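You operate a simulated robot arm through the tools that you are given. There is no shell and no other tool. Be economical: measure what you need, move in short steps, check, and stop when the job is done.

You are at the controls of a simulated robot arm. One attempt, no reset.

JOB
Turn the glue speed dial to 20 m/min. Take the cleaning block and leave it on top of the pink belt roll on the lower shelf of the blank rack. Take the white divider on the lower shelf of the blank rack and put it away on the top of the grey bench. Do these in any order. Set down upright: white divider.

The check looks at the end state, three seconds after you hand in, the way a careful person would. Anything else that was tipped, shoved, dropped, spilled or broken makes it a failure.

ROBOT AND FRAMES
A 7-joint arm with a fingered hand on a trunk, on a base that drives. Base frame: it is fixed to the floor where the robot stands at the start and does not move with it; the origin is under the middle of the robot, x ahead of it, y to its left, z up. Readings come in mm, degrees, newtons and seconds.
With the tool pointing down near the work surface it reaches from about 100 to 440 mm from the robot's upright axis, wherever it stands. Its first joint turns from -69.0 to 172.0 degrees. Places, roughly: belt roll [6250, -750, 500]; cleaning block [4500, -250, 750]; glue speed dial [800, 100, 1100]; top of the grey bench [-7700, 7800, 800]; white divider [6000, -1500, 500]. Payload 3.2 kg.
The TCP is the grasp point between the finger pads, 26 mm short of the fingertips. In the tool frame z runs along the fingers and y along their closing line. Largest opening 88 mm; the body of the gripper starts 30 mm behind the TCP. The gripper is a hand of 5 fingers: y runs from the thumb to the fingers, the wrist lies at [-16, -108, -172] in the tool frame, and closing takes about 1.5 s.
Orientation is that of the tool frame in the base frame, as a unit quaternion [x, y, z, w]. With the fingers straight down and the wrist toward the robot, the tool's x, y and z point along [0, 1, 0], [1, 0, 0] and [0, 0, -1] of the base frame.

CONTROLS
- The arm moves only by the tool servo_tool. Its argument "increments" is a list of rows, each a list of 7 numbers: the shift along the base's x, y, z in units of 20 mm (1.0 is 20 mm), then the turn, a rotation vector about the base's x, y, z in units of 4 degrees (1.0 is 4 degrees), then the finger opening in mm, from 0 to 88. In form: [[tx, ty, tz, wx, wy, wz, hand], ...]. A call has 1 to 8 rows; each row shifts and turns the commanded pose from where the row before left it. A call with a number of a shift or a turn outside -1 to 1 is refused whole. A row lasts 0.2 s, in which the tool goes at most 50 mm and 8.6 degrees; a call with a longer step from one row to the next is refused whole, and so is a gripper value outside its range. Where a pose cannot be reached the arm comes as near as it can. A force on the tool above 40 N (or 10 N above the force at the start of the call, whichever is more), or a blocked arm, ends the call early, and 0.2 s more pass. Each finger travels about 72 mm/s and halts on what it meets, pressing with about 25 N; the grip force reading is that of the motor and also rises with nothing between the fingers. The clock runs only during rows and for 0.2 s after the last one: add rows that do not move to give the fingers time. It gives the time, the measured TCP pose, the force on the tool (base axes), the opening and the grip force at its end, in the units of the frame above (readings bear some noise), with the torque about the TCP (base axes, N m) and any sound that the robot's microphone picked up.
- Cameras (640 x 400 px; columns grow to the right, rows downward): "scene" is now at [139.4, -15.6, 1417.3]; the picture's right is [-0.19, -0.98, 0.00], its down [-0.07, 0.01, -1.00] and it looks along [0.98, -0.19, -0.07] (base axes); focal length 256 px, centre (320, 200). "wrist" rides on the gripper at [67, -98, -117] in the tool frame; the picture's right is [-0.71, 0.33, -0.62], its down [-0.65, -0.65, 0.39] and it looks along [-0.28, 0.68, 0.68] (tool axes); focal length 234 px, centre (320, 200). There is no depth. A picture from a camera that has moved, and an enlarged one, comes with that camera's place and axes in the base frame and with its lens.
- snapshot(camera): a new picture of that camera. No time passes.
- lift_body(by): slides the trunk up (or, below 0, down) by that many mm; the arm and the scene camera ride with it, the base frame stays. It gives what a move gives, with no picture.
- drive_base(legs): drives the robot by 1 to 6 legs, each [ahead, left, turn to the left] in mm, mm and degrees, along the robot's own axes; the way and the turn of a leg run together, so that a leg with both is an arc; at most 1500 mm and 180 degrees a leg. The arm and the cameras ride along, it lands a little off, and it stops where it bumps. It gives what a move gives.
- hand_shape(shape): the hand has 5 fingers and takes this shape, open, in about a second: jaw (thumb against the fingers, like two jaws); tri (thumb and two fingers); tip (a fingertip pinch); poke (one finger out to press); point (the index stretched); flat (the hand flat); cup (the hand cupped); fist (a fist). The gripper value then closes the fingers along that shape, each until it touches; the sizes above hold for jaw. It gives what a move gives, with no picture.
- head_to(pan, tilt): turns the head with the scene camera to pan (to the left, within 86 degrees either way) and tilt (down, from -29 to 69), counted from straight ahead of the robot. It gives what a move gives.
- close_up(camera, box): a new picture of the part [left, top, right, bottom] of that camera's present view, enlarged. No time passes.
- close_job(): hands the job in; it is judged then, once.

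Go step by step. Nothing tells you exact positions but the pictures and the camera data: compare them with the known pose of the tool, close in by small moves and look again before you grip or let go. The budget is 165 turns and 120 pictures, counting those below and the enlarged ones. Unless the task says otherwise, let go and move clear before handing in, and close with one line.

The tools are called as name(argument=value, ...) on one line, values as JSON. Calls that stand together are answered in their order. servo_tool: Moves the arm, as the interface text tells. Its arguments: {"type":"object","properties":{"increments":{"type":"array"}},"required":["increments"]} The other tools are called the same way: lift_body (by) slides the trunk up or down; hand_shape (shape) gives the hand a shape; drive_base (legs) drives the base; head_to (pan, tilt) turns the head that bears the scene camera; snapshot (camera) takes a picture; close_up (camera, box) takes an enlarged picture of a part of a camera's view; close_job () hands the job in.

At the start:

```text
time_s: 0.0
position: [453.3, -17.1, 1341.5]
ee_rot: [0.707, 0.707, 0.0, 0.0]
contact_force: [0.2, -0.4, 0.0]
wrist_torque: [-0.02, 0.01, -0.02]
grip_width: 87.8
grasp_force: 0.1
shape: jaw
trunk travel left (down, up): [-676.0, 164.0]
robot x, y, heading: [1.4, -0.8, -0.1]
head pan, tilt: [-10.8, 4.0]
```

scene: 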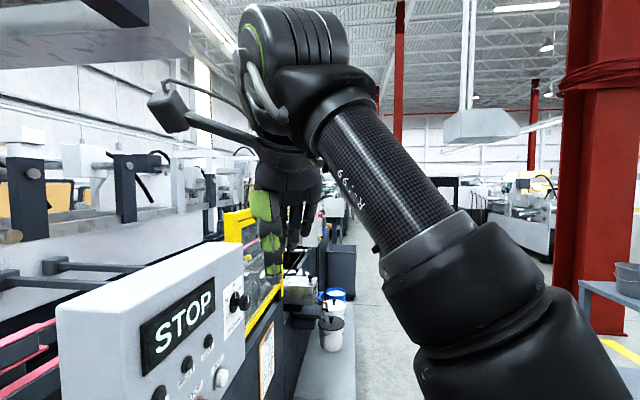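
wrist: 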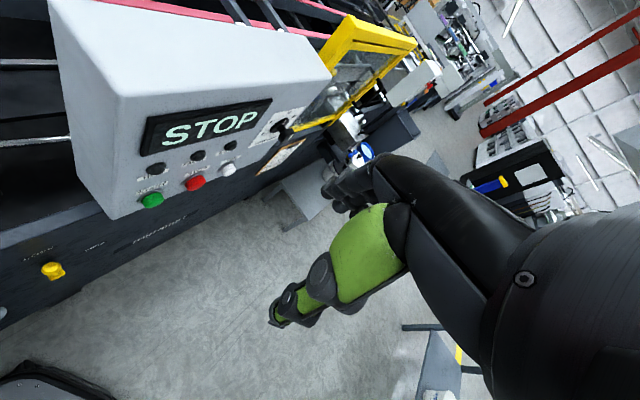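

I see a control box with a STOP display and a dial at its right end, which is likely the glue speed dial. I'll enlarge it first.

close_up(camera="scene", box=[140, 250, 300, 350])

close_up(camera="wrist", box=[220, 80, 340, 155])

```text
4.00 times, centred on (220, 300) of scene
camera zoom: at [139.4, -15.6, 1417.3], right [-0.19, -0.98, 0.0], down [-0.07, 0.01, -1.0], along [0.98, -0.19, -0.07], focal length 1022 px, centre (720, -200)
```

zoom: 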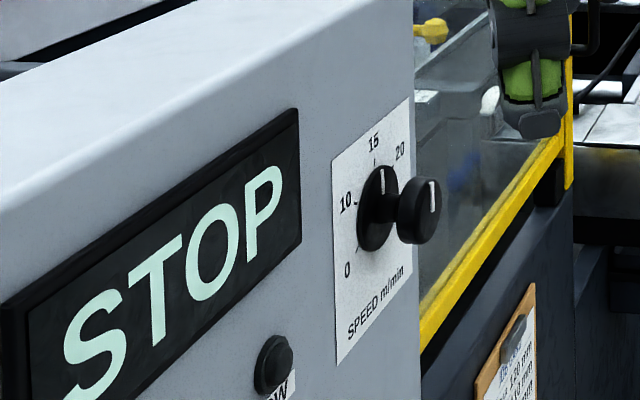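

```text
5.33 times, centred on (280, 118) of wrist
camera zoom: at [354.7, 47.7, 1458.1], right [0.33, -0.71, 0.62], down [-0.65, -0.65, -0.39], along [0.68, -0.28, -0.68], focal length 1249 px, centre (533, 640)
```

zoom: 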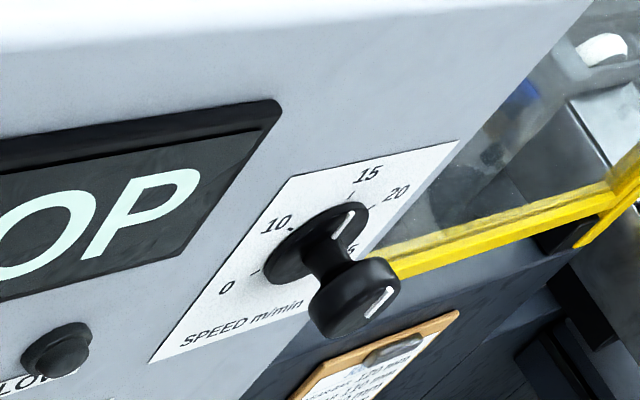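

The dial sits on a panel that seems yawed toward me, with the knob face near [770, 45, 1122]. Before driving, I'll check the floor to the right and get a better view of the panel.

head_to(pan=-65, tilt=35)

snapshot(camera="scene")

head_to(pan=25, tilt=30)

snapshot(camera="scene")

```text
time_s: 1.2
position: [453.1, -18.6, 1340.8]
ee_rot: [0.707, 0.707, -0.001, -0.001]
contact_force: [0.5, 0.9, -0.3]
wrist_torque: [0.03, 0.02, 0.02]
grip_width: 87.6
grasp_force: 0.1
shape: jaw
trunk travel left (down, up): [-676.0, 164.0]
robot x, y, heading: [0.2, 2.6, -0.2]
head pan, tilt: [-65.0, 35.0]
```

```text
115 pictures are left
camera scene: at [86.9, -78.2, 1367.5], right [-0.91, -0.42, 0.0], down [-0.24, 0.52, -0.82], along [0.35, -0.74, -0.57], focal length 256 px, centre (320, 200)
```

scene: 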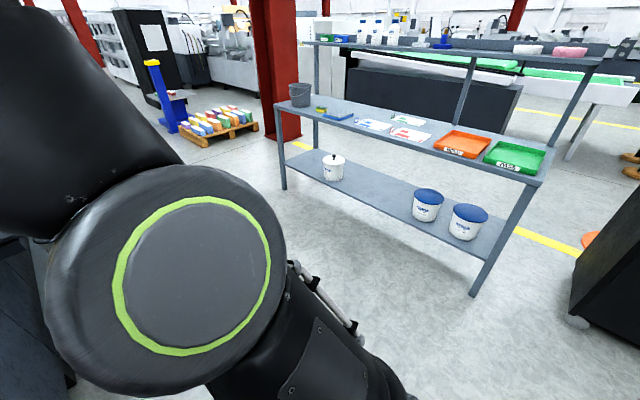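

```text
time_s: 2.9
position: [453.4, -18.6, 1341.1]
ee_rot: [0.707, 0.707, 0.0, -0.001]
contact_force: [-0.5, 0.4, 0.6]
wrist_torque: [-0.01, -0.02, 0.0]
grip_width: 88.0
grasp_force: 0.2
shape: jaw
trunk travel left (down, up): [-676.0, 164.0]
robot x, y, heading: [-1.3, -0.8, -0.2]
head pan, tilt: [25.0, 30.0]
```

```text
114 pictures are left
camera scene: at [131.5, 39.7, 1375.3], right [0.42, -0.91, 0.0], down [-0.45, -0.21, -0.87], along [0.79, 0.37, -0.5], focal length 256 px, centre (320, 200)
```

scene: 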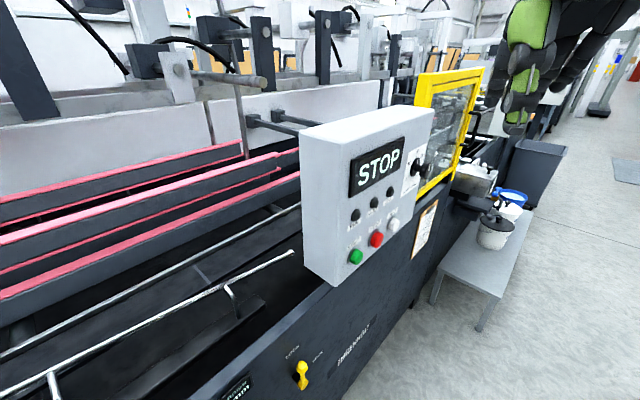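

The panel is yawed a little and the floor in front of it is free. I'll drive to a stand-off spot facing it.

drive_base(legs=[[0, -470, 0], [620, 0, 0], [0, 0, 72]])

head_to(pan=0, tilt=30)

snapshot(camera="scene")

snapshot(camera="wrist")

```text
time_s: 11.9
position: [776.8, -43.8, 1342.3]
ee_rot: [0.148, 0.989, 0.0, 0.0]
contact_force: [-0.2, 0.2, 1.0]
wrist_torque: [0.01, 0.01, 0.01]
grip_width: 87.9
grasp_force: 0.1
shape: jaw
trunk travel left (down, up): [-676.0, 164.0]
robot x, y, heading: [624.4, -470.7, 73.0]
head pan, tilt: [25.0, 30.0]
```

```text
time_s: 12.8
position: [776.3, -44.2, 1341.0]
ee_rot: [0.148, 0.989, -0.001, 0.0]
contact_force: [-0.2, 0.7, 1.0]
wrist_torque: [0.01, 0.0, 0.01]
grip_width: 87.9
grasp_force: 0.1
shape: jaw
trunk travel left (down, up): [-676.0, 164.0]
robot x, y, heading: [624.1, -472.8, 72.8]
head pan, tilt: [0.0, 30.0]
```

```text
113 pictures are left
camera scene: at [666.5, -335.2, 1375.3], right [0.96, -0.29, 0.0], down [-0.15, -0.48, -0.87], along [0.25, 0.83, -0.5], focal length 256 px, centre (320, 200)
```

scene: 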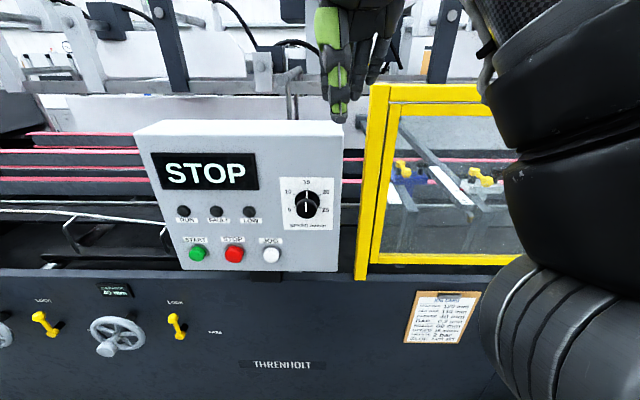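

```text
112 pictures are left
camera wrist: at [683.6, -118.3, 1458.2], right [0.77, 0.11, 0.62], down [0.43, -0.81, -0.39], along [0.47, 0.57, -0.68], focal length 234 px, centre (320, 200)
```

wrist: 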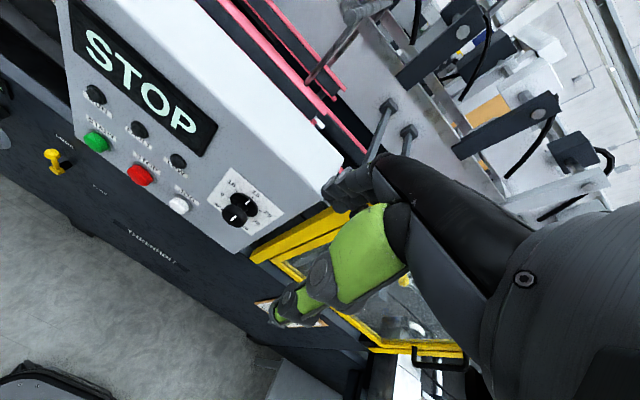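

close_up(camera="scene", box=[266, 170, 346, 240])

close_up(camera="wrist", box=[200, 160, 290, 240])

```text
5.71 times, centred on (306, 205) of scene
camera zoom: at [666.5, -335.2, 1375.3], right [0.96, -0.29, 0.0], down [-0.15, -0.48, -0.87], along [0.25, 0.83, -0.5], focal length 1460 px, centre (400, 171)
```

zoom: 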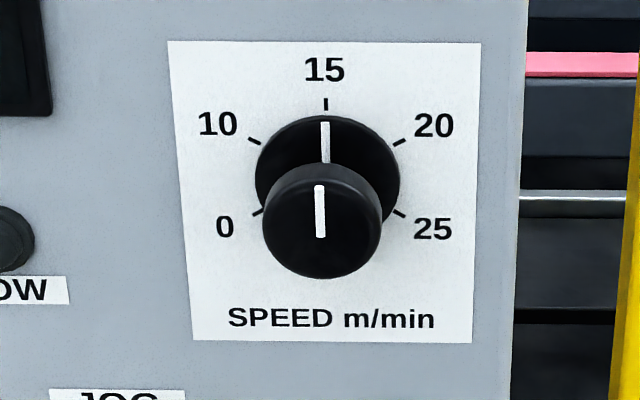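

```text
5.00 times, centred on (245, 200) of wrist
camera zoom: at [683.6, -118.3, 1458.2], right [0.77, 0.11, 0.62], down [0.43, -0.81, -0.39], along [0.47, 0.57, -0.68], focal length 1171 px, centre (695, 200)
```

zoom: 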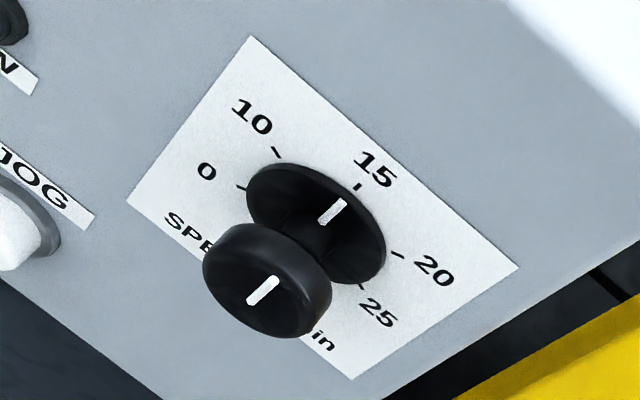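

The dial stands at 15, and 20 is 60° clockwise. The knob face centre is near [757, 49, 1130], with its axis into the panel along about [0.37, 0.93, 0]. I'll turn the tool to point at the panel while it is still high.

servo_tool(increments=[[0, 0, 0, 0, 0, -0.6, 88], [0, 0, 0, 0, 0, -0.6, 88], [0, 0, 0, 0.992, -0.401, 0, 88], [0, 0, 0, 0.992, -0.401, 0, 88], [0, 0, 0, 0.992, -0.401, 0, 88], [0, 0, 0, 0.992, -0.401, 0, 88], [0, 0, 0, 0.992, -0.401, 0, 88], [0, 0, 0, 0.992, -0.401, 0, 88]])

servo_tool(increments=[[0, 0, 0, 0.992, -0.401, 0, 88], [0, 0, 0, 0.992, -0.401, 0, 88], [0, 0, 0, 0.992, -0.401, 0, 88], [0, 0, 0, 0.992, -0.401, 0, 88], [0, 0, 0, 0.992, -0.401, 0, 88], [0, 0, 0, 0.992, -0.401, 0, 88], [0, 0, 0, 0.992, -0.401, 0, 88], [0, 0, 0, 0.992, -0.401, 0, 88]])

servo_tool(increments=[[0, 0, 0, 0.992, -0.401, 0, 88], [0, 0, 0, 0.992, -0.401, 0, 88], [0, 0, 0, 0.992, -0.401, 0, 88], [0, 0, 0, 0.992, -0.401, 0, 88], [0, 0, 0, 0.992, -0.401, 0, 88], [0, 0, 0, 0.992, -0.401, 0, 88], [0, 0, 0, 0.992, -0.401, 0, 88], [0, 0, 0, 0, 0, 0, 88]])

```text
time_s: 14.6
position: [777.9, -44.1, 1341.9]
ee_rot: [0.184, 0.957, 0.22, 0.042]
contact_force: [0.1, -0.1, 0.6]
wrist_torque: [0.0, 0.0, 0.01]
grip_width: 87.7
grasp_force: 0.0
shape: jaw
trunk travel left (down, up): [-676.0, 164.0]
robot x, y, heading: [627.2, -471.7, 72.8]
head pan, tilt: [0.0, 30.0]
```

```text
time_s: 16.4
position: [775.9, -43.3, 1341.8]
ee_rot: [0.164, 0.851, 0.49, 0.096]
contact_force: [0.5, -0.2, 0.0]
wrist_torque: [-0.03, 0.0, -0.02]
grip_width: 87.7
grasp_force: 0.0
shape: jaw
trunk travel left (down, up): [-676.0, 164.0]
robot x, y, heading: [625.2, -471.6, 73.0]
head pan, tilt: [0.0, 30.0]
```

```text
time_s: 18.2
position: [775.8, -45.9, 1341.8]
ee_rot: [0.134, 0.694, 0.694, 0.136]
contact_force: [1.0, 0.6, 0.7]
wrist_torque: [0.0, 0.01, -0.01]
grip_width: 87.8
grasp_force: 0.0
shape: jaw
trunk travel left (down, up): [-676.0, 164.0]
robot x, y, heading: [625.0, -471.3, 73.0]
head pan, tilt: [0.0, 30.0]
```

The tool now points at the panel. I'll shift it in line with the dial axis, pre-roll −30° and lower the trunk to dial height.

servo_tool(increments=[[-0.31, 0.127, 0, -0.352, -0.87, 0, 88], [-0.31, 0.127, 0, -0.352, -0.87, 0, 88], [-0.31, 0.127, 0, -0.352, -0.87, 0, 88], [-0.31, 0.127, 0, -0.352, -0.87, 0, 88], [-0.31, 0.127, 0, -0.352, -0.87, 0, 88], [-0.31, 0.127, 0, -0.352, -0.87, 0, 88], [-0.31, 0.127, 0, -0.352, -0.87, 0, 88], [-0.31, 0.127, 0, -0.352, -0.87, 0, 88]])

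lift_body(by=-212)

snapshot(camera="scene")

snapshot(camera="wrist")

```text
time_s: 20.0
position: [726.6, -24.3, 1340.7]
ee_rot: [-0.051, 0.706, 0.634, 0.312]
contact_force: [-0.7, -0.7, -0.9]
wrist_torque: [-0.04, -0.01, -0.01]
grip_width: 88.0
grasp_force: 0.0
shape: jaw
trunk travel left (down, up): [-676.0, 164.0]
robot x, y, heading: [626.7, -471.2, 72.9]
head pan, tilt: [0.0, 30.0]
```

```text
time_s: 22.3
position: [726.3, -24.5, 1129.8]
ee_rot: [-0.05, 0.706, 0.634, 0.311]
contact_force: [0.1, -0.1, 0.7]
wrist_torque: [-0.01, -0.02, -0.01]
grip_width: 88.0
grasp_force: 0.1
shape: jaw
trunk travel left (down, up): [-464.0, 376.0]
robot x, y, heading: [623.8, -468.8, 72.9]
head pan, tilt: [0.0, 30.0]
```

```text
109 pictures are left
camera scene: at [666.6, -335.3, 1163.3], right [0.96, -0.29, 0.0], down [-0.15, -0.48, -0.87], along [0.25, 0.83, -0.5], focal length 256 px, centre (320, 200)
```

scene: 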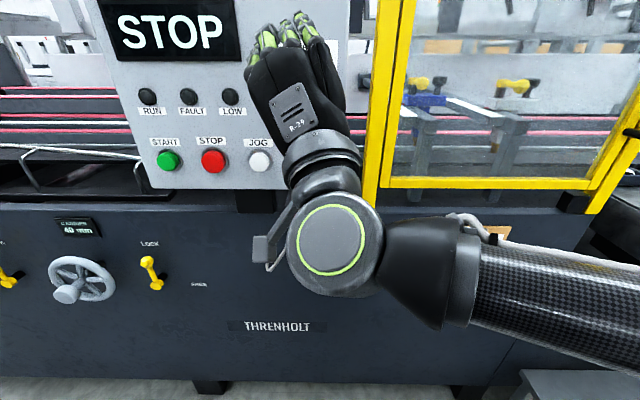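

```text
108 pictures are left
camera wrist: at [674.0, -130.3, 1011.6], right [0.18, -0.74, 0.64], down [0.97, 0.03, -0.24], along [0.16, 0.67, 0.73], focal length 234 px, centre (320, 200)
```

wrist: 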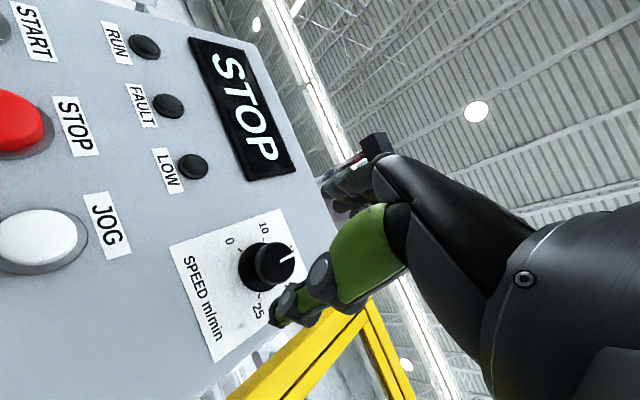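

The hand is lined up with the knob between thumb and fingers. I'll advance along the axis.

servo_tool(increments=[[0.183, 0.436, 0, 0, 0, 0, 88], [0.183, 0.436, 0, 0, 0, 0, 88], [0.183, 0.436, 0, 0, 0, 0, 88], [0.183, 0.436, 0, 0, 0, 0, 88], [0.183, 0.436, 0, 0, 0, 0, 88], [0.183, 0.436, 0, 0, 0, 0, 88], [0.183, 0.436, 0, 0, 0, 0, 88], [0.183, 0.436, 0, 0, 0, 0, 88]])

snapshot(camera="wrist")

```text
time_s: 24.1
position: [755.8, 45.9, 1129.4]
ee_rot: [-0.051, 0.707, 0.634, 0.31]
contact_force: [-0.5, 0.5, 0.7]
wrist_torque: [-0.01, -0.01, 0.0]
grip_width: 87.8
grasp_force: 0.0
shape: jaw
trunk travel left (down, up): [-464.0, 376.0]
robot x, y, heading: [625.0, -473.0, 72.9]
head pan, tilt: [0.0, 30.0]
```

```text
107 pictures are left
camera wrist: at [703.1, -60.4, 1011.4], right [0.18, -0.74, 0.64], down [0.97, 0.03, -0.24], along [0.16, 0.67, 0.73], focal length 234 px, centre (320, 200)
```

wrist: 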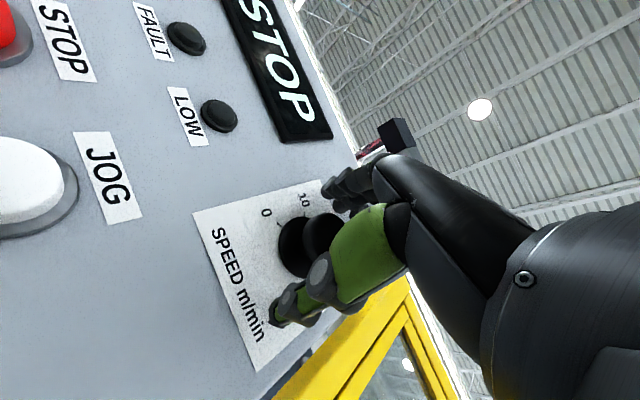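

The knob is between the thumb and the fingers. I'll close on it.

servo_tool(increments=[[0, 0, 0, 0, 0, 0, 60], [0, 0, 0, 0, 0, 0, 45], [0, 0, 0, 0, 0, 0, 30], [0, 0, 0, 0, 0, 0, 25], [0, 0, 0, 0, 0, 0, 25], [0, 0, 0, 0, 0, 0, 25], [0, 0, 0, 0, 0, 0, 25]])

snapshot(camera="wrist")

```text
time_s: 25.7
position: [756.2, 45.8, 1127.6]
ee_rot: [-0.05, 0.707, 0.633, 0.31]
contact_force: [1.5, 2.0, -1.7]
wrist_torque: [0.08, -0.02, 0.09]
grip_width: 27.7
grasp_force: 24.9
shape: jaw
trunk travel left (down, up): [-464.0, 376.0]
robot x, y, heading: [629.0, -471.3, 73.0]
head pan, tilt: [0.0, 30.0]
```

```text
106 pictures are left
camera wrist: at [704.0, -59.6, 1010.8], right [0.18, -0.74, 0.65], down [0.97, 0.03, -0.24], along [0.16, 0.67, 0.72], focal length 234 px, centre (320, 200)
```

wrist: 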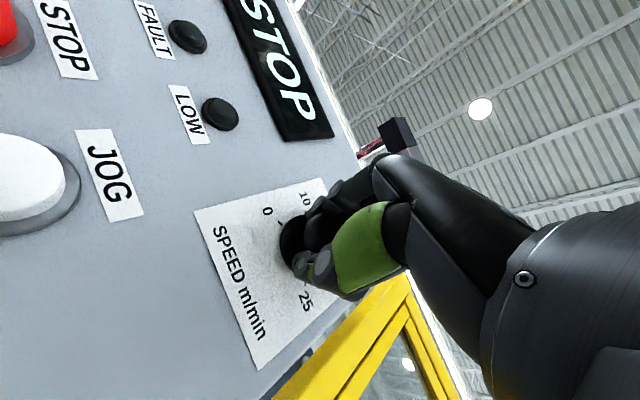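

Gripped. Now I'll rotate about the dial axis clockwise.

servo_tool(increments=[[0, 0, 0, 0.4, 0.99, 0, 25], [0, 0, 0, 0.4, 0.99, 0, 25], [0, 0, 0, 0.4, 0.99, 0, 25], [0, 0, 0, 0.4, 0.99, 0, 25], [0, 0, 0, 0.4, 0.99, 0, 25], [0, 0, 0, 0.4, 0.99, 0, 25], [0, 0, 0, 0.4, 0.99, 0, 25]])

close_up(camera="wrist", box=[180, 120, 420, 270])

```text
time_s: 27.3
position: [755.4, 48.1, 1129.1]
ee_rot: [0.133, 0.696, 0.692, 0.137]
contact_force: [0.2, 4.8, -0.9]
wrist_torque: [0.02, -0.01, 0.05]
grip_width: 28.1
grasp_force: 24.9
shape: jaw
trunk travel left (down, up): [-464.0, 376.0]
robot x, y, heading: [623.4, -472.3, 72.9]
head pan, tilt: [0.0, 30.0]
```

```text
2.67 times, centred on (300, 195) of wrist
camera zoom: at [650.1, -37.7, 1031.1], right [0.42, -0.84, 0.34], down [0.75, 0.12, -0.65], along [0.51, 0.53, 0.68], focal length 624 px, centre (373, 213)
```

zoom: 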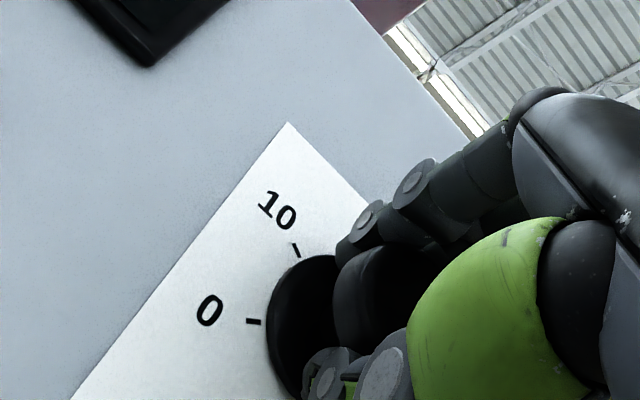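

Turned 30° so far. I'll continue with the other 30°.

servo_tool(increments=[[0, 0, 0, 0.4, 0.99, 0, 25], [0, 0, 0, 0.4, 0.99, 0, 25], [0, 0, 0, 0.4, 0.99, 0, 25], [0, 0, 0, 0.4, 0.99, 0, 25], [0, 0, 0, 0.4, 0.99, 0, 25], [0, 0, 0, 0.4, 0.99, 0, 25], [0, 0, 0, 0.4, 0.99, 0, 25]])

close_up(camera="wrist", box=[180, 120, 420, 270])

close_up(camera="scene", box=[220, 0, 400, 112])

```text
time_s: 28.9
position: [755.7, 46.9, 1129.1]
ee_rot: [0.307, 0.637, 0.705, -0.048]
contact_force: [-0.8, 7.7, 4.3]
wrist_torque: [0.01, -0.03, 0.01]
grip_width: 28.3
grasp_force: 24.4
shape: jaw
trunk travel left (down, up): [-464.0, 376.0]
robot x, y, heading: [624.7, -470.3, 73.0]
head pan, tilt: [0.0, 30.0]
```

```text
2.67 times, centred on (300, 195) of wrist
camera zoom: at [613.0, -22.6, 1077.2], right [0.49, -0.87, -0.06], down [0.37, 0.27, -0.89], along [0.79, 0.41, 0.45], focal length 624 px, centre (373, 213)
```

zoom: 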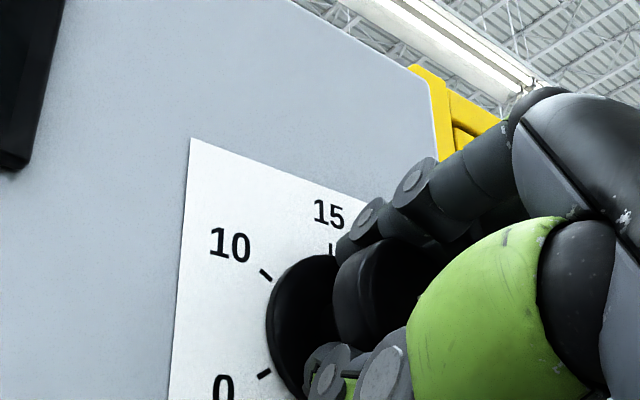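

```text
3.56 times, centred on (310, 56) of scene
camera zoom: at [666.3, -333.6, 1163.1], right [0.96, -0.29, 0.0], down [-0.15, -0.48, -0.87], along [0.25, 0.83, -0.5], focal length 908 px, centre (356, 712)
```

zoom: 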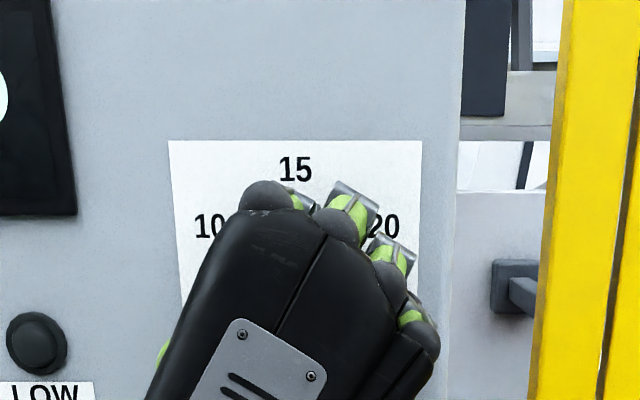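

Now I'll open, back away along the axis and check the pointer.

servo_tool(increments=[[0, 0, 0, 0, 0, 0, 45], [0, 0, 0, 0, 0, 0, 70], [0, 0, 0, 0, 0, 0, 88], [0, 0, 0, 0, 0, 0, 88], [-0.3, -0.75, 0, 0, 0, 0, 88], [-0.3, -0.75, 0, 0, 0, 0, 88], [-0.37, -0.93, 0, 0, 0, 0, 88], [-0.37, -0.93, 0, 0, 0, 0, 88]])

servo_tool(increments=[[-0.37, -0.93, 0, 0, 0, 0, 88], [-0.37, -0.93, 0, 0, 0, 0, 88], [0, 0, 0, 0, 0, 0, 88]])

snapshot(camera="wrist")

```text
time_s: 30.7
position: [729.6, -22.5, 1129.6]
ee_rot: [0.308, 0.637, 0.705, -0.048]
contact_force: [0.1, -0.1, -0.7]
wrist_torque: [0.02, -0.04, -0.01]
grip_width: 87.6
grasp_force: 0.0
shape: jaw
trunk travel left (down, up): [-464.0, 376.0]
robot x, y, heading: [627.1, -470.6, 73.1]
head pan, tilt: [0.0, 30.0]
```

```text
time_s: 31.5
position: [714.7, -59.2, 1129.4]
ee_rot: [0.308, 0.637, 0.705, -0.047]
contact_force: [-0.9, 0.1, -0.2]
wrist_torque: [0.0, 0.01, 0.02]
grip_width: 87.9
grasp_force: 0.1
shape: jaw
trunk travel left (down, up): [-464.0, 376.0]
robot x, y, heading: [623.5, -469.1, 73.1]
head pan, tilt: [0.0, 30.0]
```

```text
102 pictures are left
camera wrist: at [571.3, -128.6, 1077.4], right [0.49, -0.87, -0.06], down [0.37, 0.27, -0.89], along [0.79, 0.41, 0.45], focal length 234 px, centre (320, 200)
```

wrist: 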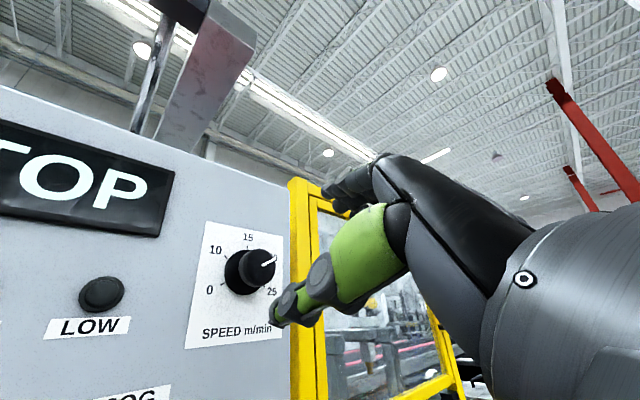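

The pointer seems to be near 20. I'll raise the trunk for a frontal view.

lift_body(by=212)

close_up(camera="scene", box=[266, 160, 356, 240])

```text
time_s: 33.8
position: [712.7, -58.6, 1341.3]
ee_rot: [0.308, 0.637, 0.705, -0.048]
contact_force: [-0.2, 0.5, -0.6]
wrist_torque: [-0.02, 0.01, 0.01]
grip_width: 88.0
grasp_force: 0.0
shape: jaw
trunk travel left (down, up): [-676.0, 164.0]
robot x, y, heading: [625.6, -471.8, 73.2]
head pan, tilt: [0.0, 30.0]
```

```text
5.00 times, centred on (311, 200) of scene
camera zoom: at [666.6, -335.2, 1375.2], right [0.96, -0.29, 0.0], down [-0.15, -0.48, -0.87], along [0.25, 0.83, -0.5], focal length 1277 px, centre (365, 200)
```

zoom: 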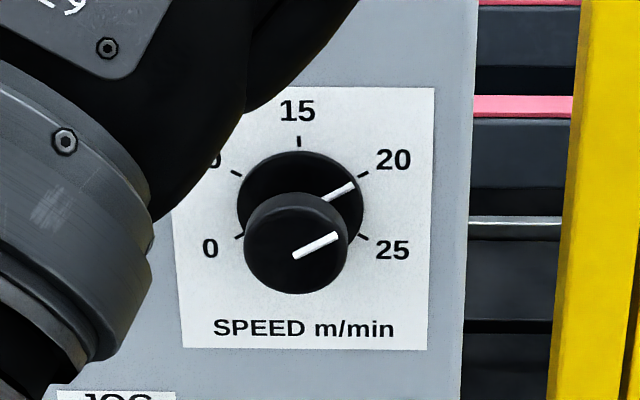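

The dial reads 20 m/min. I'll fold the tool back to pointing down, drive back into the aisle and look toward the cleaning block.

servo_tool(increments=[[0, 0, 0, -0.4, -0.99, 0, 88], [0, 0, 0, -0.4, -0.99, 0, 88], [0, 0, 0, -0.4, -0.99, 0, 88], [0, 0, 0, -0.4, -0.99, 0, 88], [0, 0, 0, -0.4, -0.99, 0, 88], [0, 0, 0, -0.4, -0.99, 0, 88], [0, 0, 0, -0.4, -0.99, 0, 88], [0, 0, 0, -0.992, 0.401, 0, 88]])

servo_tool(increments=[[0, 0, 0, -0.992, 0.401, 0, 88], [0, 0, 0, -0.992, 0.401, 0, 88], [0, 0, 0, -0.992, 0.401, 0, 88], [0, 0, 0, -0.992, 0.401, 0, 88], [0, 0, 0, -0.992, 0.401, 0, 88], [0, 0, 0, -0.992, 0.401, 0, 88], [0, 0, 0, -0.992, 0.401, 0, 88], [0, 0, 0, -0.992, 0.401, 0, 88]])

servo_tool(increments=[[0, 0, 0, -0.992, 0.401, 0, 88], [0, 0, 0, -0.992, 0.401, 0, 88], [0, 0, 0, -0.992, 0.401, 0, 88], [0, 0, 0, -0.992, 0.401, 0, 88], [0, 0, 0, -0.992, 0.401, 0, 88], [0, 0, 0, -0.992, 0.401, 0, 88], [0, 0, 0, -0.992, 0.401, 0, 88], [0, 0, 0, -0.992, 0.401, 0, 88]])

servo_tool(increments=[[-0.25, -0.95, 0, -0.992, 0.401, 0, 88], [-0.25, -0.95, 0, -0.992, 0.401, 0, 88], [-0.25, -0.95, 0, -0.992, 0.401, 0, 88], [-0.25, -0.95, 0, -0.992, 0.401, 0, 88], [0, 0, 0, 0, 0, 0, 88]])

drive_base(legs=[[-500, 0, 0], [0, 0, -73]])

head_to(pan=0, tilt=20)

snapshot(camera="scene")

```text
time_s: 35.6
position: [713.1, -59.1, 1342.9]
ee_rot: [0.136, 0.721, 0.667, 0.131]
contact_force: [0.3, -0.5, 0.4]
wrist_torque: [0.03, -0.01, 0.01]
grip_width: 88.0
grasp_force: 0.0
shape: jaw
trunk travel left (down, up): [-676.0, 164.0]
robot x, y, heading: [625.2, -473.8, 73.1]
head pan, tilt: [0.0, 30.0]
```

```text
time_s: 37.4
position: [714.5, -59.0, 1341.4]
ee_rot: [0.168, 0.885, 0.426, 0.083]
contact_force: [0.3, -0.1, 0.2]
wrist_torque: [0.01, -0.02, 0.0]
grip_width: 87.7
grasp_force: 0.0
shape: jaw
trunk travel left (down, up): [-676.0, 164.0]
robot x, y, heading: [624.9, -475.1, 72.9]
head pan, tilt: [0.0, 30.0]
```

```text
time_s: 39.2
position: [712.7, -59.9, 1340.8]
ee_rot: [0.185, 0.972, 0.145, 0.029]
contact_force: [0.8, 0.7, -0.4]
wrist_torque: [0.02, -0.04, 0.03]
grip_width: 87.7
grasp_force: 0.1
shape: jaw
trunk travel left (down, up): [-676.0, 164.0]
robot x, y, heading: [631.1, -472.4, 72.7]
head pan, tilt: [0.0, 30.0]
```

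```text
time_s: 40.4
position: [693.5, -133.1, 1340.9]
ee_rot: [0.187, 0.982, -0.001, 0.0]
contact_force: [0.1, -0.2, 0.2]
wrist_torque: [0.0, -0.01, 0.0]
grip_width: 87.6
grasp_force: 0.0
shape: jaw
trunk travel left (down, up): [-676.0, 164.0]
robot x, y, heading: [625.8, -469.9, 72.9]
head pan, tilt: [0.0, 30.0]
```

```text
time_s: 46.5
position: [820.3, -917.5, 1340.6]
ee_rot: [0.738, 0.675, 0.0, -0.001]
contact_force: [-0.1, 1.3, 0.2]
wrist_torque: [-0.02, 0.0, 0.01]
grip_width: 87.6
grasp_force: 0.0
shape: jaw
trunk travel left (down, up): [-676.0, 164.0]
robot x, y, heading: [478.1, -945.2, -0.9]
head pan, tilt: [0.0, 30.0]
```

```text
time_s: 47.2
position: [821.2, -916.8, 1340.8]
ee_rot: [0.738, 0.675, 0.0, -0.001]
contact_force: [0.1, 0.0, 0.0]
wrist_torque: [-0.01, 0.0, 0.01]
grip_width: 87.8
grasp_force: 0.0
shape: jaw
trunk travel left (down, up): [-676.0, 164.0]
robot x, y, heading: [481.5, -948.1, -0.4]
head pan, tilt: [0.0, 20.0]
```

```text
100 pictures are left
camera scene: at [621.6, -947.6, 1391.3], right [-0.01, -1.0, 0.0], down [-0.34, 0.0, -0.94], along [0.94, -0.01, -0.34], focal length 256 px, centre (320, 200)
```

scene: 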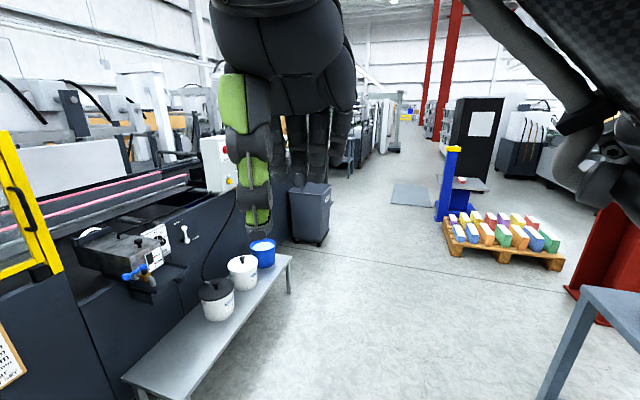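

The aisle runs at about −18° between the machine and the pallet. I'll drive along its middle and look again.

drive_base(legs=[[0, 0, -18], [1400, 0, 0], [1300, 0, 0]])

head_to(pan=40, tilt=15)

snapshot(camera="scene")

head_to(pan=0, tilt=15)

snapshot(camera="scene")

```text
time_s: 61.3
position: [3382.4, -1859.1, 1341.0]
ee_rot: [0.829, 0.559, 0.001, -0.001]
contact_force: [0.1, 0.1, -0.4]
wrist_torque: [0.0, -0.03, -0.03]
grip_width: 87.8
grasp_force: 0.1
shape: jaw
trunk travel left (down, up): [-676.0, 164.0]
robot x, y, heading: [3042.1, -1791.7, -17.6]
head pan, tilt: [0.0, 20.0]
```

```text
time_s: 62.4
position: [3384.9, -1859.7, 1337.9]
ee_rot: [0.83, 0.557, -0.004, -0.004]
contact_force: [-0.3, 0.3, -0.5]
wrist_torque: [-0.01, 0.04, -0.03]
grip_width: 88.0
grasp_force: 0.0
shape: jaw
trunk travel left (down, up): [-676.0, 164.0]
robot x, y, heading: [3048.1, -1789.2, -17.7]
head pan, tilt: [40.0, 15.0]
```

```text
99 pictures are left
camera scene: at [3186.6, -1812.5, 1397.6], right [-0.1, -1.0, 0.0], down [-0.28, 0.03, -0.96], along [0.96, -0.09, -0.28], focal length 256 px, centre (320, 200)
```

scene: 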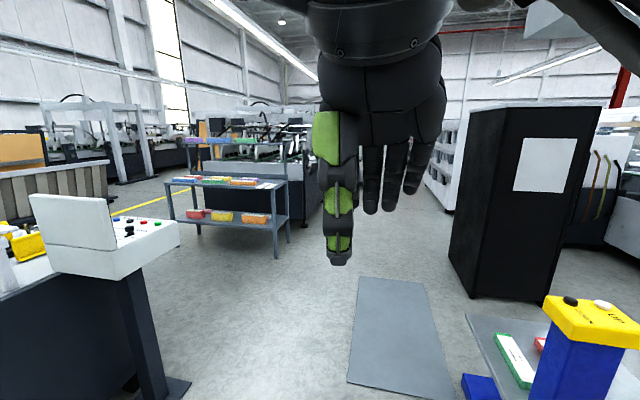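

```text
time_s: 63.5
position: [3382.4, -1858.7, 1341.7]
ee_rot: [0.83, 0.559, 0.0, 0.001]
contact_force: [0.6, -0.4, -0.7]
wrist_torque: [0.03, 0.02, 0.02]
grip_width: 87.8
grasp_force: 0.0
shape: jaw
trunk travel left (down, up): [-676.0, 164.0]
robot x, y, heading: [3047.0, -1788.2, -17.4]
head pan, tilt: [0.0, 15.0]
```

```text
98 pictures are left
camera scene: at [3182.8, -1831.8, 1399.4], right [-0.3, -0.95, 0.0], down [-0.25, 0.08, -0.97], along [0.92, -0.29, -0.26], focal length 256 px, centre (320, 200)
```

scene: 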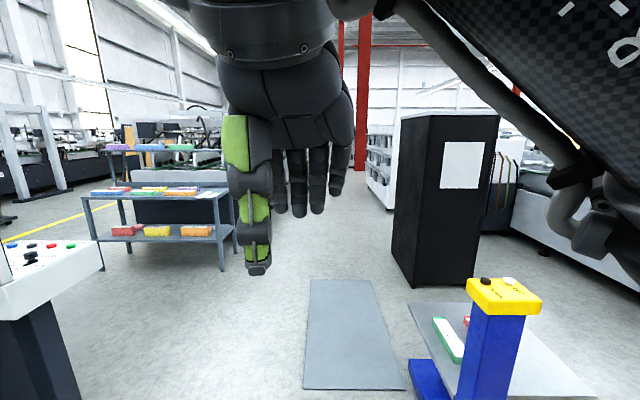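

The head seems not to have reached its pan. I'll look left again.

head_to(pan=55, tilt=15)

snapshot(camera="scene")

```text
time_s: 64.7
position: [3385.3, -1860.4, 1338.7]
ee_rot: [0.83, 0.558, -0.002, -0.004]
contact_force: [0.2, 0.5, -0.9]
wrist_torque: [-0.01, 0.0, 0.02]
grip_width: 88.0
grasp_force: 0.2
shape: jaw
trunk travel left (down, up): [-676.0, 164.0]
robot x, y, heading: [3045.5, -1790.6, -17.5]
head pan, tilt: [55.0, 15.0]
```

```text
97 pictures are left
camera scene: at [3186.3, -1811.7, 1400.4], right [-0.09, -1.0, 0.0], down [-0.25, 0.02, -0.97], along [0.96, -0.09, -0.25], focal length 256 px, centre (320, 200)
```

scene: 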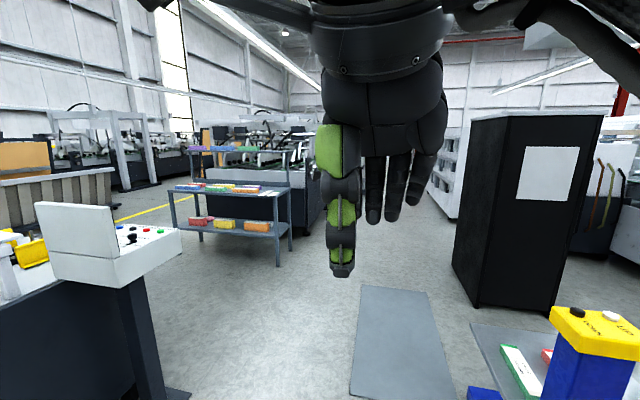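

The rack with coloured boxes near [5900, −1300] is likely the blank rack. The block should be at the machine's end, beyond the console, so I'll turn that way to look.

head_to(pan=0, tilt=20)

drive_base(legs=[[1000, 0, 0], [0, 0, 75]])

snapshot(camera="scene")

```text
time_s: 66.0
position: [3382.3, -1859.5, 1341.8]
ee_rot: [0.829, 0.559, 0.001, 0.0]
contact_force: [-0.4, -0.4, -0.5]
wrist_torque: [0.0, -0.02, -0.01]
grip_width: 87.8
grasp_force: 0.0
shape: jaw
trunk travel left (down, up): [-676.0, 164.0]
robot x, y, heading: [3048.2, -1791.5, -17.6]
head pan, tilt: [0.0, 20.0]
```

```text
time_s: 74.3
position: [4145.2, -1777.0, 1341.6]
ee_rot: [0.313, 0.95, 0.001, -0.001]
contact_force: [-0.5, -0.3, -0.3]
wrist_torque: [0.0, 0.0, -0.01]
grip_width: 87.9
grasp_force: 0.0
shape: jaw
trunk travel left (down, up): [-676.0, 164.0]
robot x, y, heading: [3991.0, -2083.5, 57.9]
head pan, tilt: [0.0, 20.0]
```

```text
96 pictures are left
camera scene: at [4068.0, -1960.8, 1391.3], right [0.85, -0.53, 0.0], down [-0.18, -0.29, -0.94], along [0.5, 0.8, -0.34], focal length 256 px, centre (320, 200)
```

scene: 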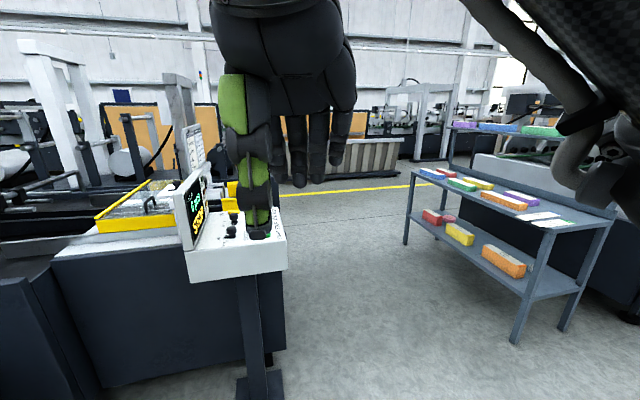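

I see the rack on the right, with what may be the pink roll on its lower shelf, and the console in front of the machine's end. I'll drive between them and look at the machine's end.

drive_base(legs=[[1226, -481, 0], [0, 0, 60]])

snapshot(camera="scene")

```text
time_s: 83.6
position: [4858.9, -1015.6, 1340.8]
ee_rot: [-0.201, 0.98, 0.0, -0.001]
contact_force: [0.1, -0.8, 0.0]
wrist_torque: [0.03, -0.01, 0.06]
grip_width: 87.6
grasp_force: 0.1
shape: jaw
trunk travel left (down, up): [-676.0, 164.0]
robot x, y, heading: [5049.9, -1302.0, 117.5]
head pan, tilt: [0.0, 20.0]
```

```text
95 pictures are left
camera scene: at [4981.6, -1172.9, 1391.3], right [0.88, 0.47, 0.0], down [0.16, -0.3, -0.94], along [-0.44, 0.83, -0.34], focal length 256 px, centre (320, 200)
```

scene: 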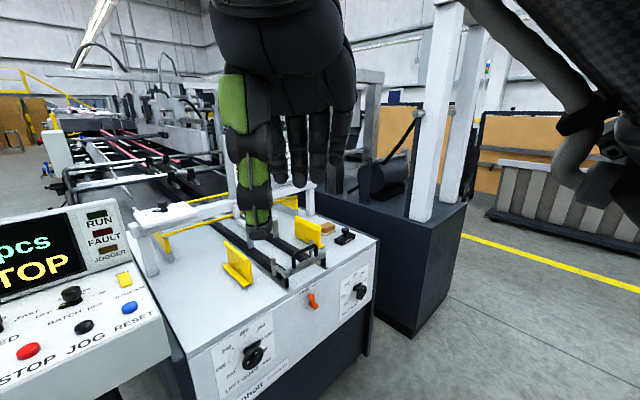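

close_up(camera="scene", box=[210, 190, 390, 300])

```text
3.56 times, centred on (300, 245) of scene
camera zoom: at [4981.6, -1172.9, 1391.3], right [0.88, 0.47, 0.0], down [0.16, -0.3, -0.94], along [-0.44, 0.83, -0.34], focal length 908 px, centre (391, 40)
```

zoom: 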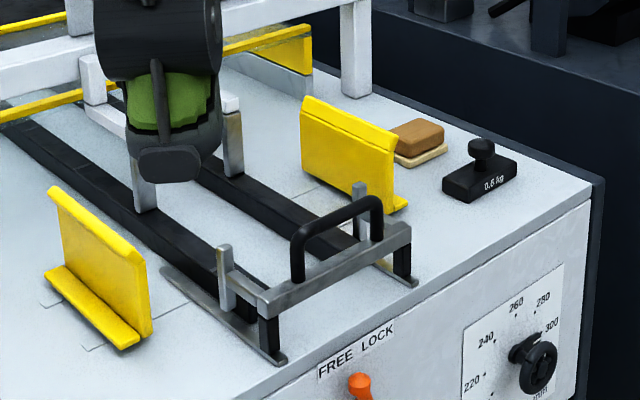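

There are two candidates: a brown block on a cream pad, which I take to be the cleaning block, and a black "0.6 kg" weight. I'll move to face them from the machine's end.

drive_base(legs=[[794, -425, 0], [0, 0, 40]])

head_to(pan=0, tilt=40)

snapshot(camera="scene")

snapshot(camera="wrist")

```text
time_s: 90.2
position: [4723.0, -296.1, 1341.3]
ee_rot: [-0.522, 0.853, -0.001, -0.001]
contact_force: [0.0, 0.1, -0.4]
wrist_torque: [-0.03, 0.04, -0.02]
grip_width: 87.9
grasp_force: 0.1
shape: jaw
trunk travel left (down, up): [-676.0, 164.0]
robot x, y, heading: [5049.4, -396.2, 157.7]
head pan, tilt: [0.0, 20.0]
```

```text
time_s: 91.0
position: [4722.7, -297.1, 1339.9]
ee_rot: [-0.522, 0.853, 0.0, -0.001]
contact_force: [-0.6, 0.4, -0.3]
wrist_torque: [0.02, -0.01, 0.04]
grip_width: 87.7
grasp_force: 0.1
shape: jaw
trunk travel left (down, up): [-676.0, 164.0]
robot x, y, heading: [5052.1, -393.7, 157.5]
head pan, tilt: [0.0, 40.0]
```

```text
93 pictures are left
camera scene: at [4925.6, -341.7, 1360.0], right [0.38, 0.92, 0.0], down [0.59, -0.24, -0.77], along [-0.71, 0.29, -0.64], focal length 256 px, centre (320, 200)
```

scene: 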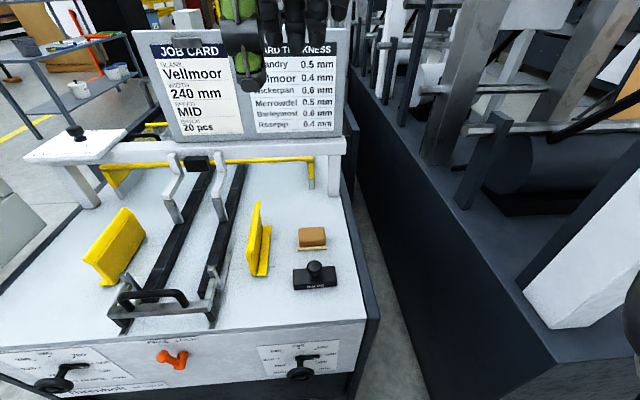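

```text
92 pictures are left
camera wrist: at [4778.9, -400.5, 1458.0], right [0.03, 0.78, 0.62], down [0.88, 0.28, -0.39], along [-0.48, 0.56, -0.68], focal length 234 px, centre (320, 200)
```

wrist: 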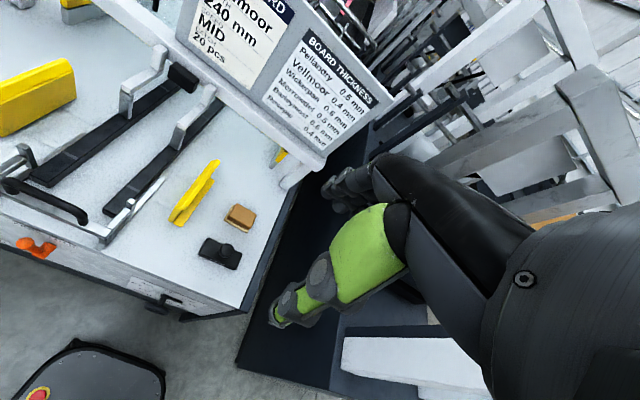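

The block is near [4499, −193, 850]. I'll zoom in for its size and the gaps around it.

close_up(camera="scene", box=[240, 200, 360, 300])

close_up(camera="wrist", box=[160, 150, 300, 290])

```text
4.00 times, centred on (300, 250) of scene
camera zoom: at [4925.6, -341.7, 1360.0], right [0.38, 0.92, 0.0], down [0.59, -0.24, -0.77], along [-0.71, 0.29, -0.64], focal length 1022 px, centre (400, 0)
```

zoom: 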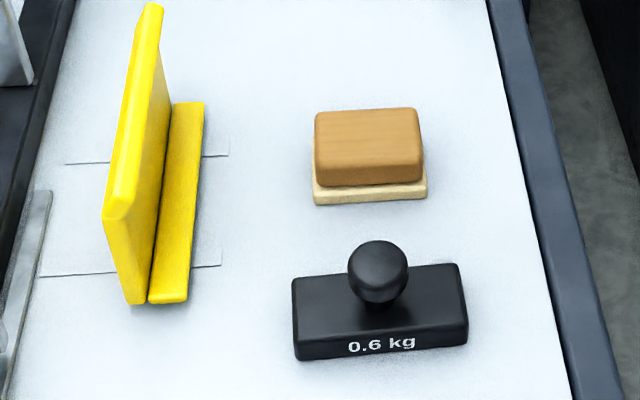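

```text
2.86 times, centred on (230, 220) of wrist
camera zoom: at [4778.9, -400.5, 1458.0], right [0.03, 0.78, 0.62], down [0.88, 0.28, -0.39], along [-0.48, 0.56, -0.68], focal length 669 px, centre (577, 143)
```

zoom: 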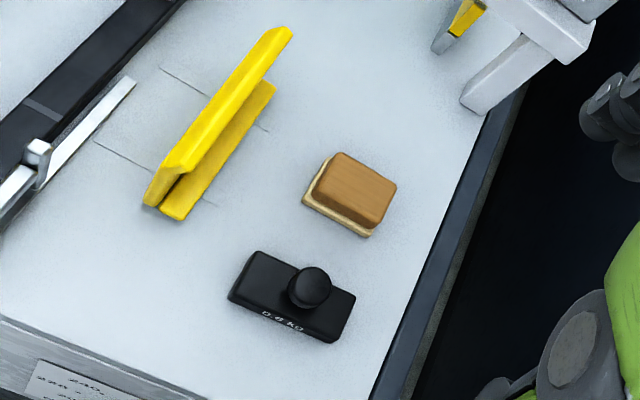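

The table top is near z = 832, and the block is about 75 × 50 × 36 mm, centred near [4499, −189]. I'll edge forward, yaw the tool about 9° to square with the block, and align above it.

drive_base(legs=[[105, 0, 0]])

servo_tool(increments=[[0, 0, 0, 0, 0, 0.75, 88], [0, 0, 0, 0, 0, 0.75, 88], [0, 0, 0, 0, 0, 0.75, 88], [0, 0, 0, 0, 0, 0, 88]])

```text
time_s: 92.2
position: [4626.9, -256.0, 1341.3]
ee_rot: [-0.522, 0.853, 0.0, -0.001]
contact_force: [-0.6, -0.1, -0.8]
wrist_torque: [0.01, -0.02, 0.04]
grip_width: 87.7
grasp_force: 0.1
shape: jaw
trunk travel left (down, up): [-676.0, 164.0]
robot x, y, heading: [4954.5, -357.0, 157.5]
head pan, tilt: [0.0, 40.0]
```

```text
time_s: 93.2
position: [4625.4, -255.4, 1341.2]
ee_rot: [-0.588, 0.809, -0.001, 0.0]
contact_force: [0.0, -0.2, 0.3]
wrist_torque: [0.02, 0.02, 0.02]
grip_width: 88.0
grasp_force: 0.1
shape: jaw
trunk travel left (down, up): [-676.0, 164.0]
robot x, y, heading: [4953.9, -353.1, 157.6]
head pan, tilt: [0.0, 40.0]
```

servo_tool(increments=[[-0.79, 0.41, 0, 0, 0, 0, 88], [-0.79, 0.41, 0, 0, 0, 0, 88], [-0.79, 0.41, 0, 0, 0, 0, 88], [-0.79, 0.41, 0, 0, 0, 0, 88], [-0.79, 0.41, 0, 0, 0, 0, 88], [-0.79, 0.41, 0, 0, 0, 0, 88], [-0.79, 0.41, 0, 0, 0, 0, 88], [-0.79, 0.41, 0, 0, 0, 0, 88]])

lift_body(by=-300)

snapshot(camera="scene")

snapshot(camera="wrist")

```text
time_s: 95.0
position: [4513.7, -195.6, 1325.0]
ee_rot: [-0.587, 0.809, -0.001, 0.001]
contact_force: [-0.7, -0.8, -0.6]
wrist_torque: [0.03, 0.0, -0.01]
grip_width: 87.9
grasp_force: 0.0
shape: jaw
out of reach, approached as far as the arm can: row 6, 7, 8
trunk travel left (down, up): [-676.0, 164.0]
robot x, y, heading: [4956.4, -356.0, 157.5]
head pan, tilt: [0.0, 40.0]
```

```text
time_s: 98.0
position: [4515.1, -193.6, 1025.9]
ee_rot: [-0.588, 0.809, -0.001, -0.001]
contact_force: [-0.2, -0.5, 0.1]
wrist_torque: [-0.01, -0.02, 0.0]
grip_width: 87.8
grasp_force: 0.1
shape: jaw
trunk travel left (down, up): [-376.0, 464.0]
robot x, y, heading: [4955.3, -354.2, 157.5]
head pan, tilt: [0.0, 40.0]
```

```text
89 pictures are left
camera scene: at [4828.7, -301.8, 1060.0], right [0.38, 0.92, 0.0], down [0.59, -0.24, -0.77], along [-0.71, 0.29, -0.64], focal length 256 px, centre (320, 200)
```

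scene: 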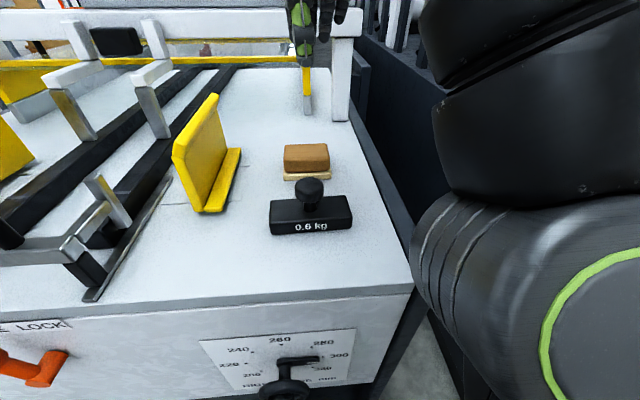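

```text
88 pictures are left
camera wrist: at [4587.2, -288.0, 1142.5], right [-0.1, 0.78, 0.62], down [0.82, 0.41, -0.39], along [-0.56, 0.48, -0.68], focal length 234 px, centre (320, 200)
```

wrist: 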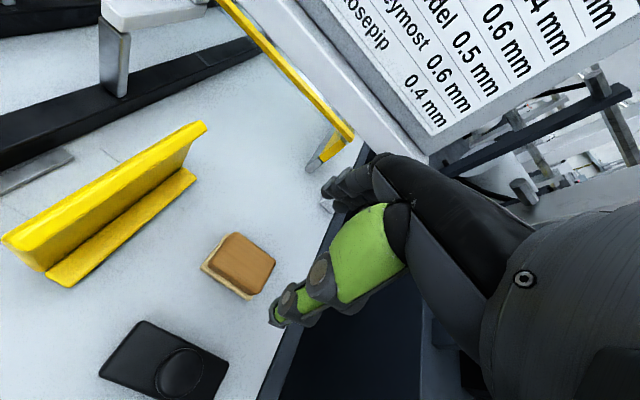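

The block is confirmed at about [4500, −189]. I need a touch more reach, so I'll creep the base 20 mm forward.

drive_base(legs=[[20, 0, 0]])

```text
time_s: 98.8
position: [4496.3, -186.7, 1024.8]
ee_rot: [-0.588, 0.809, 0.0, -0.001]
contact_force: [0.1, -0.1, 0.4]
wrist_torque: [-0.01, 0.01, -0.01]
grip_width: 87.6
grasp_force: 0.0
shape: jaw
trunk travel left (down, up): [-376.0, 464.0]
robot x, y, heading: [4934.4, -347.7, 157.8]
head pan, tilt: [0.0, 40.0]
```

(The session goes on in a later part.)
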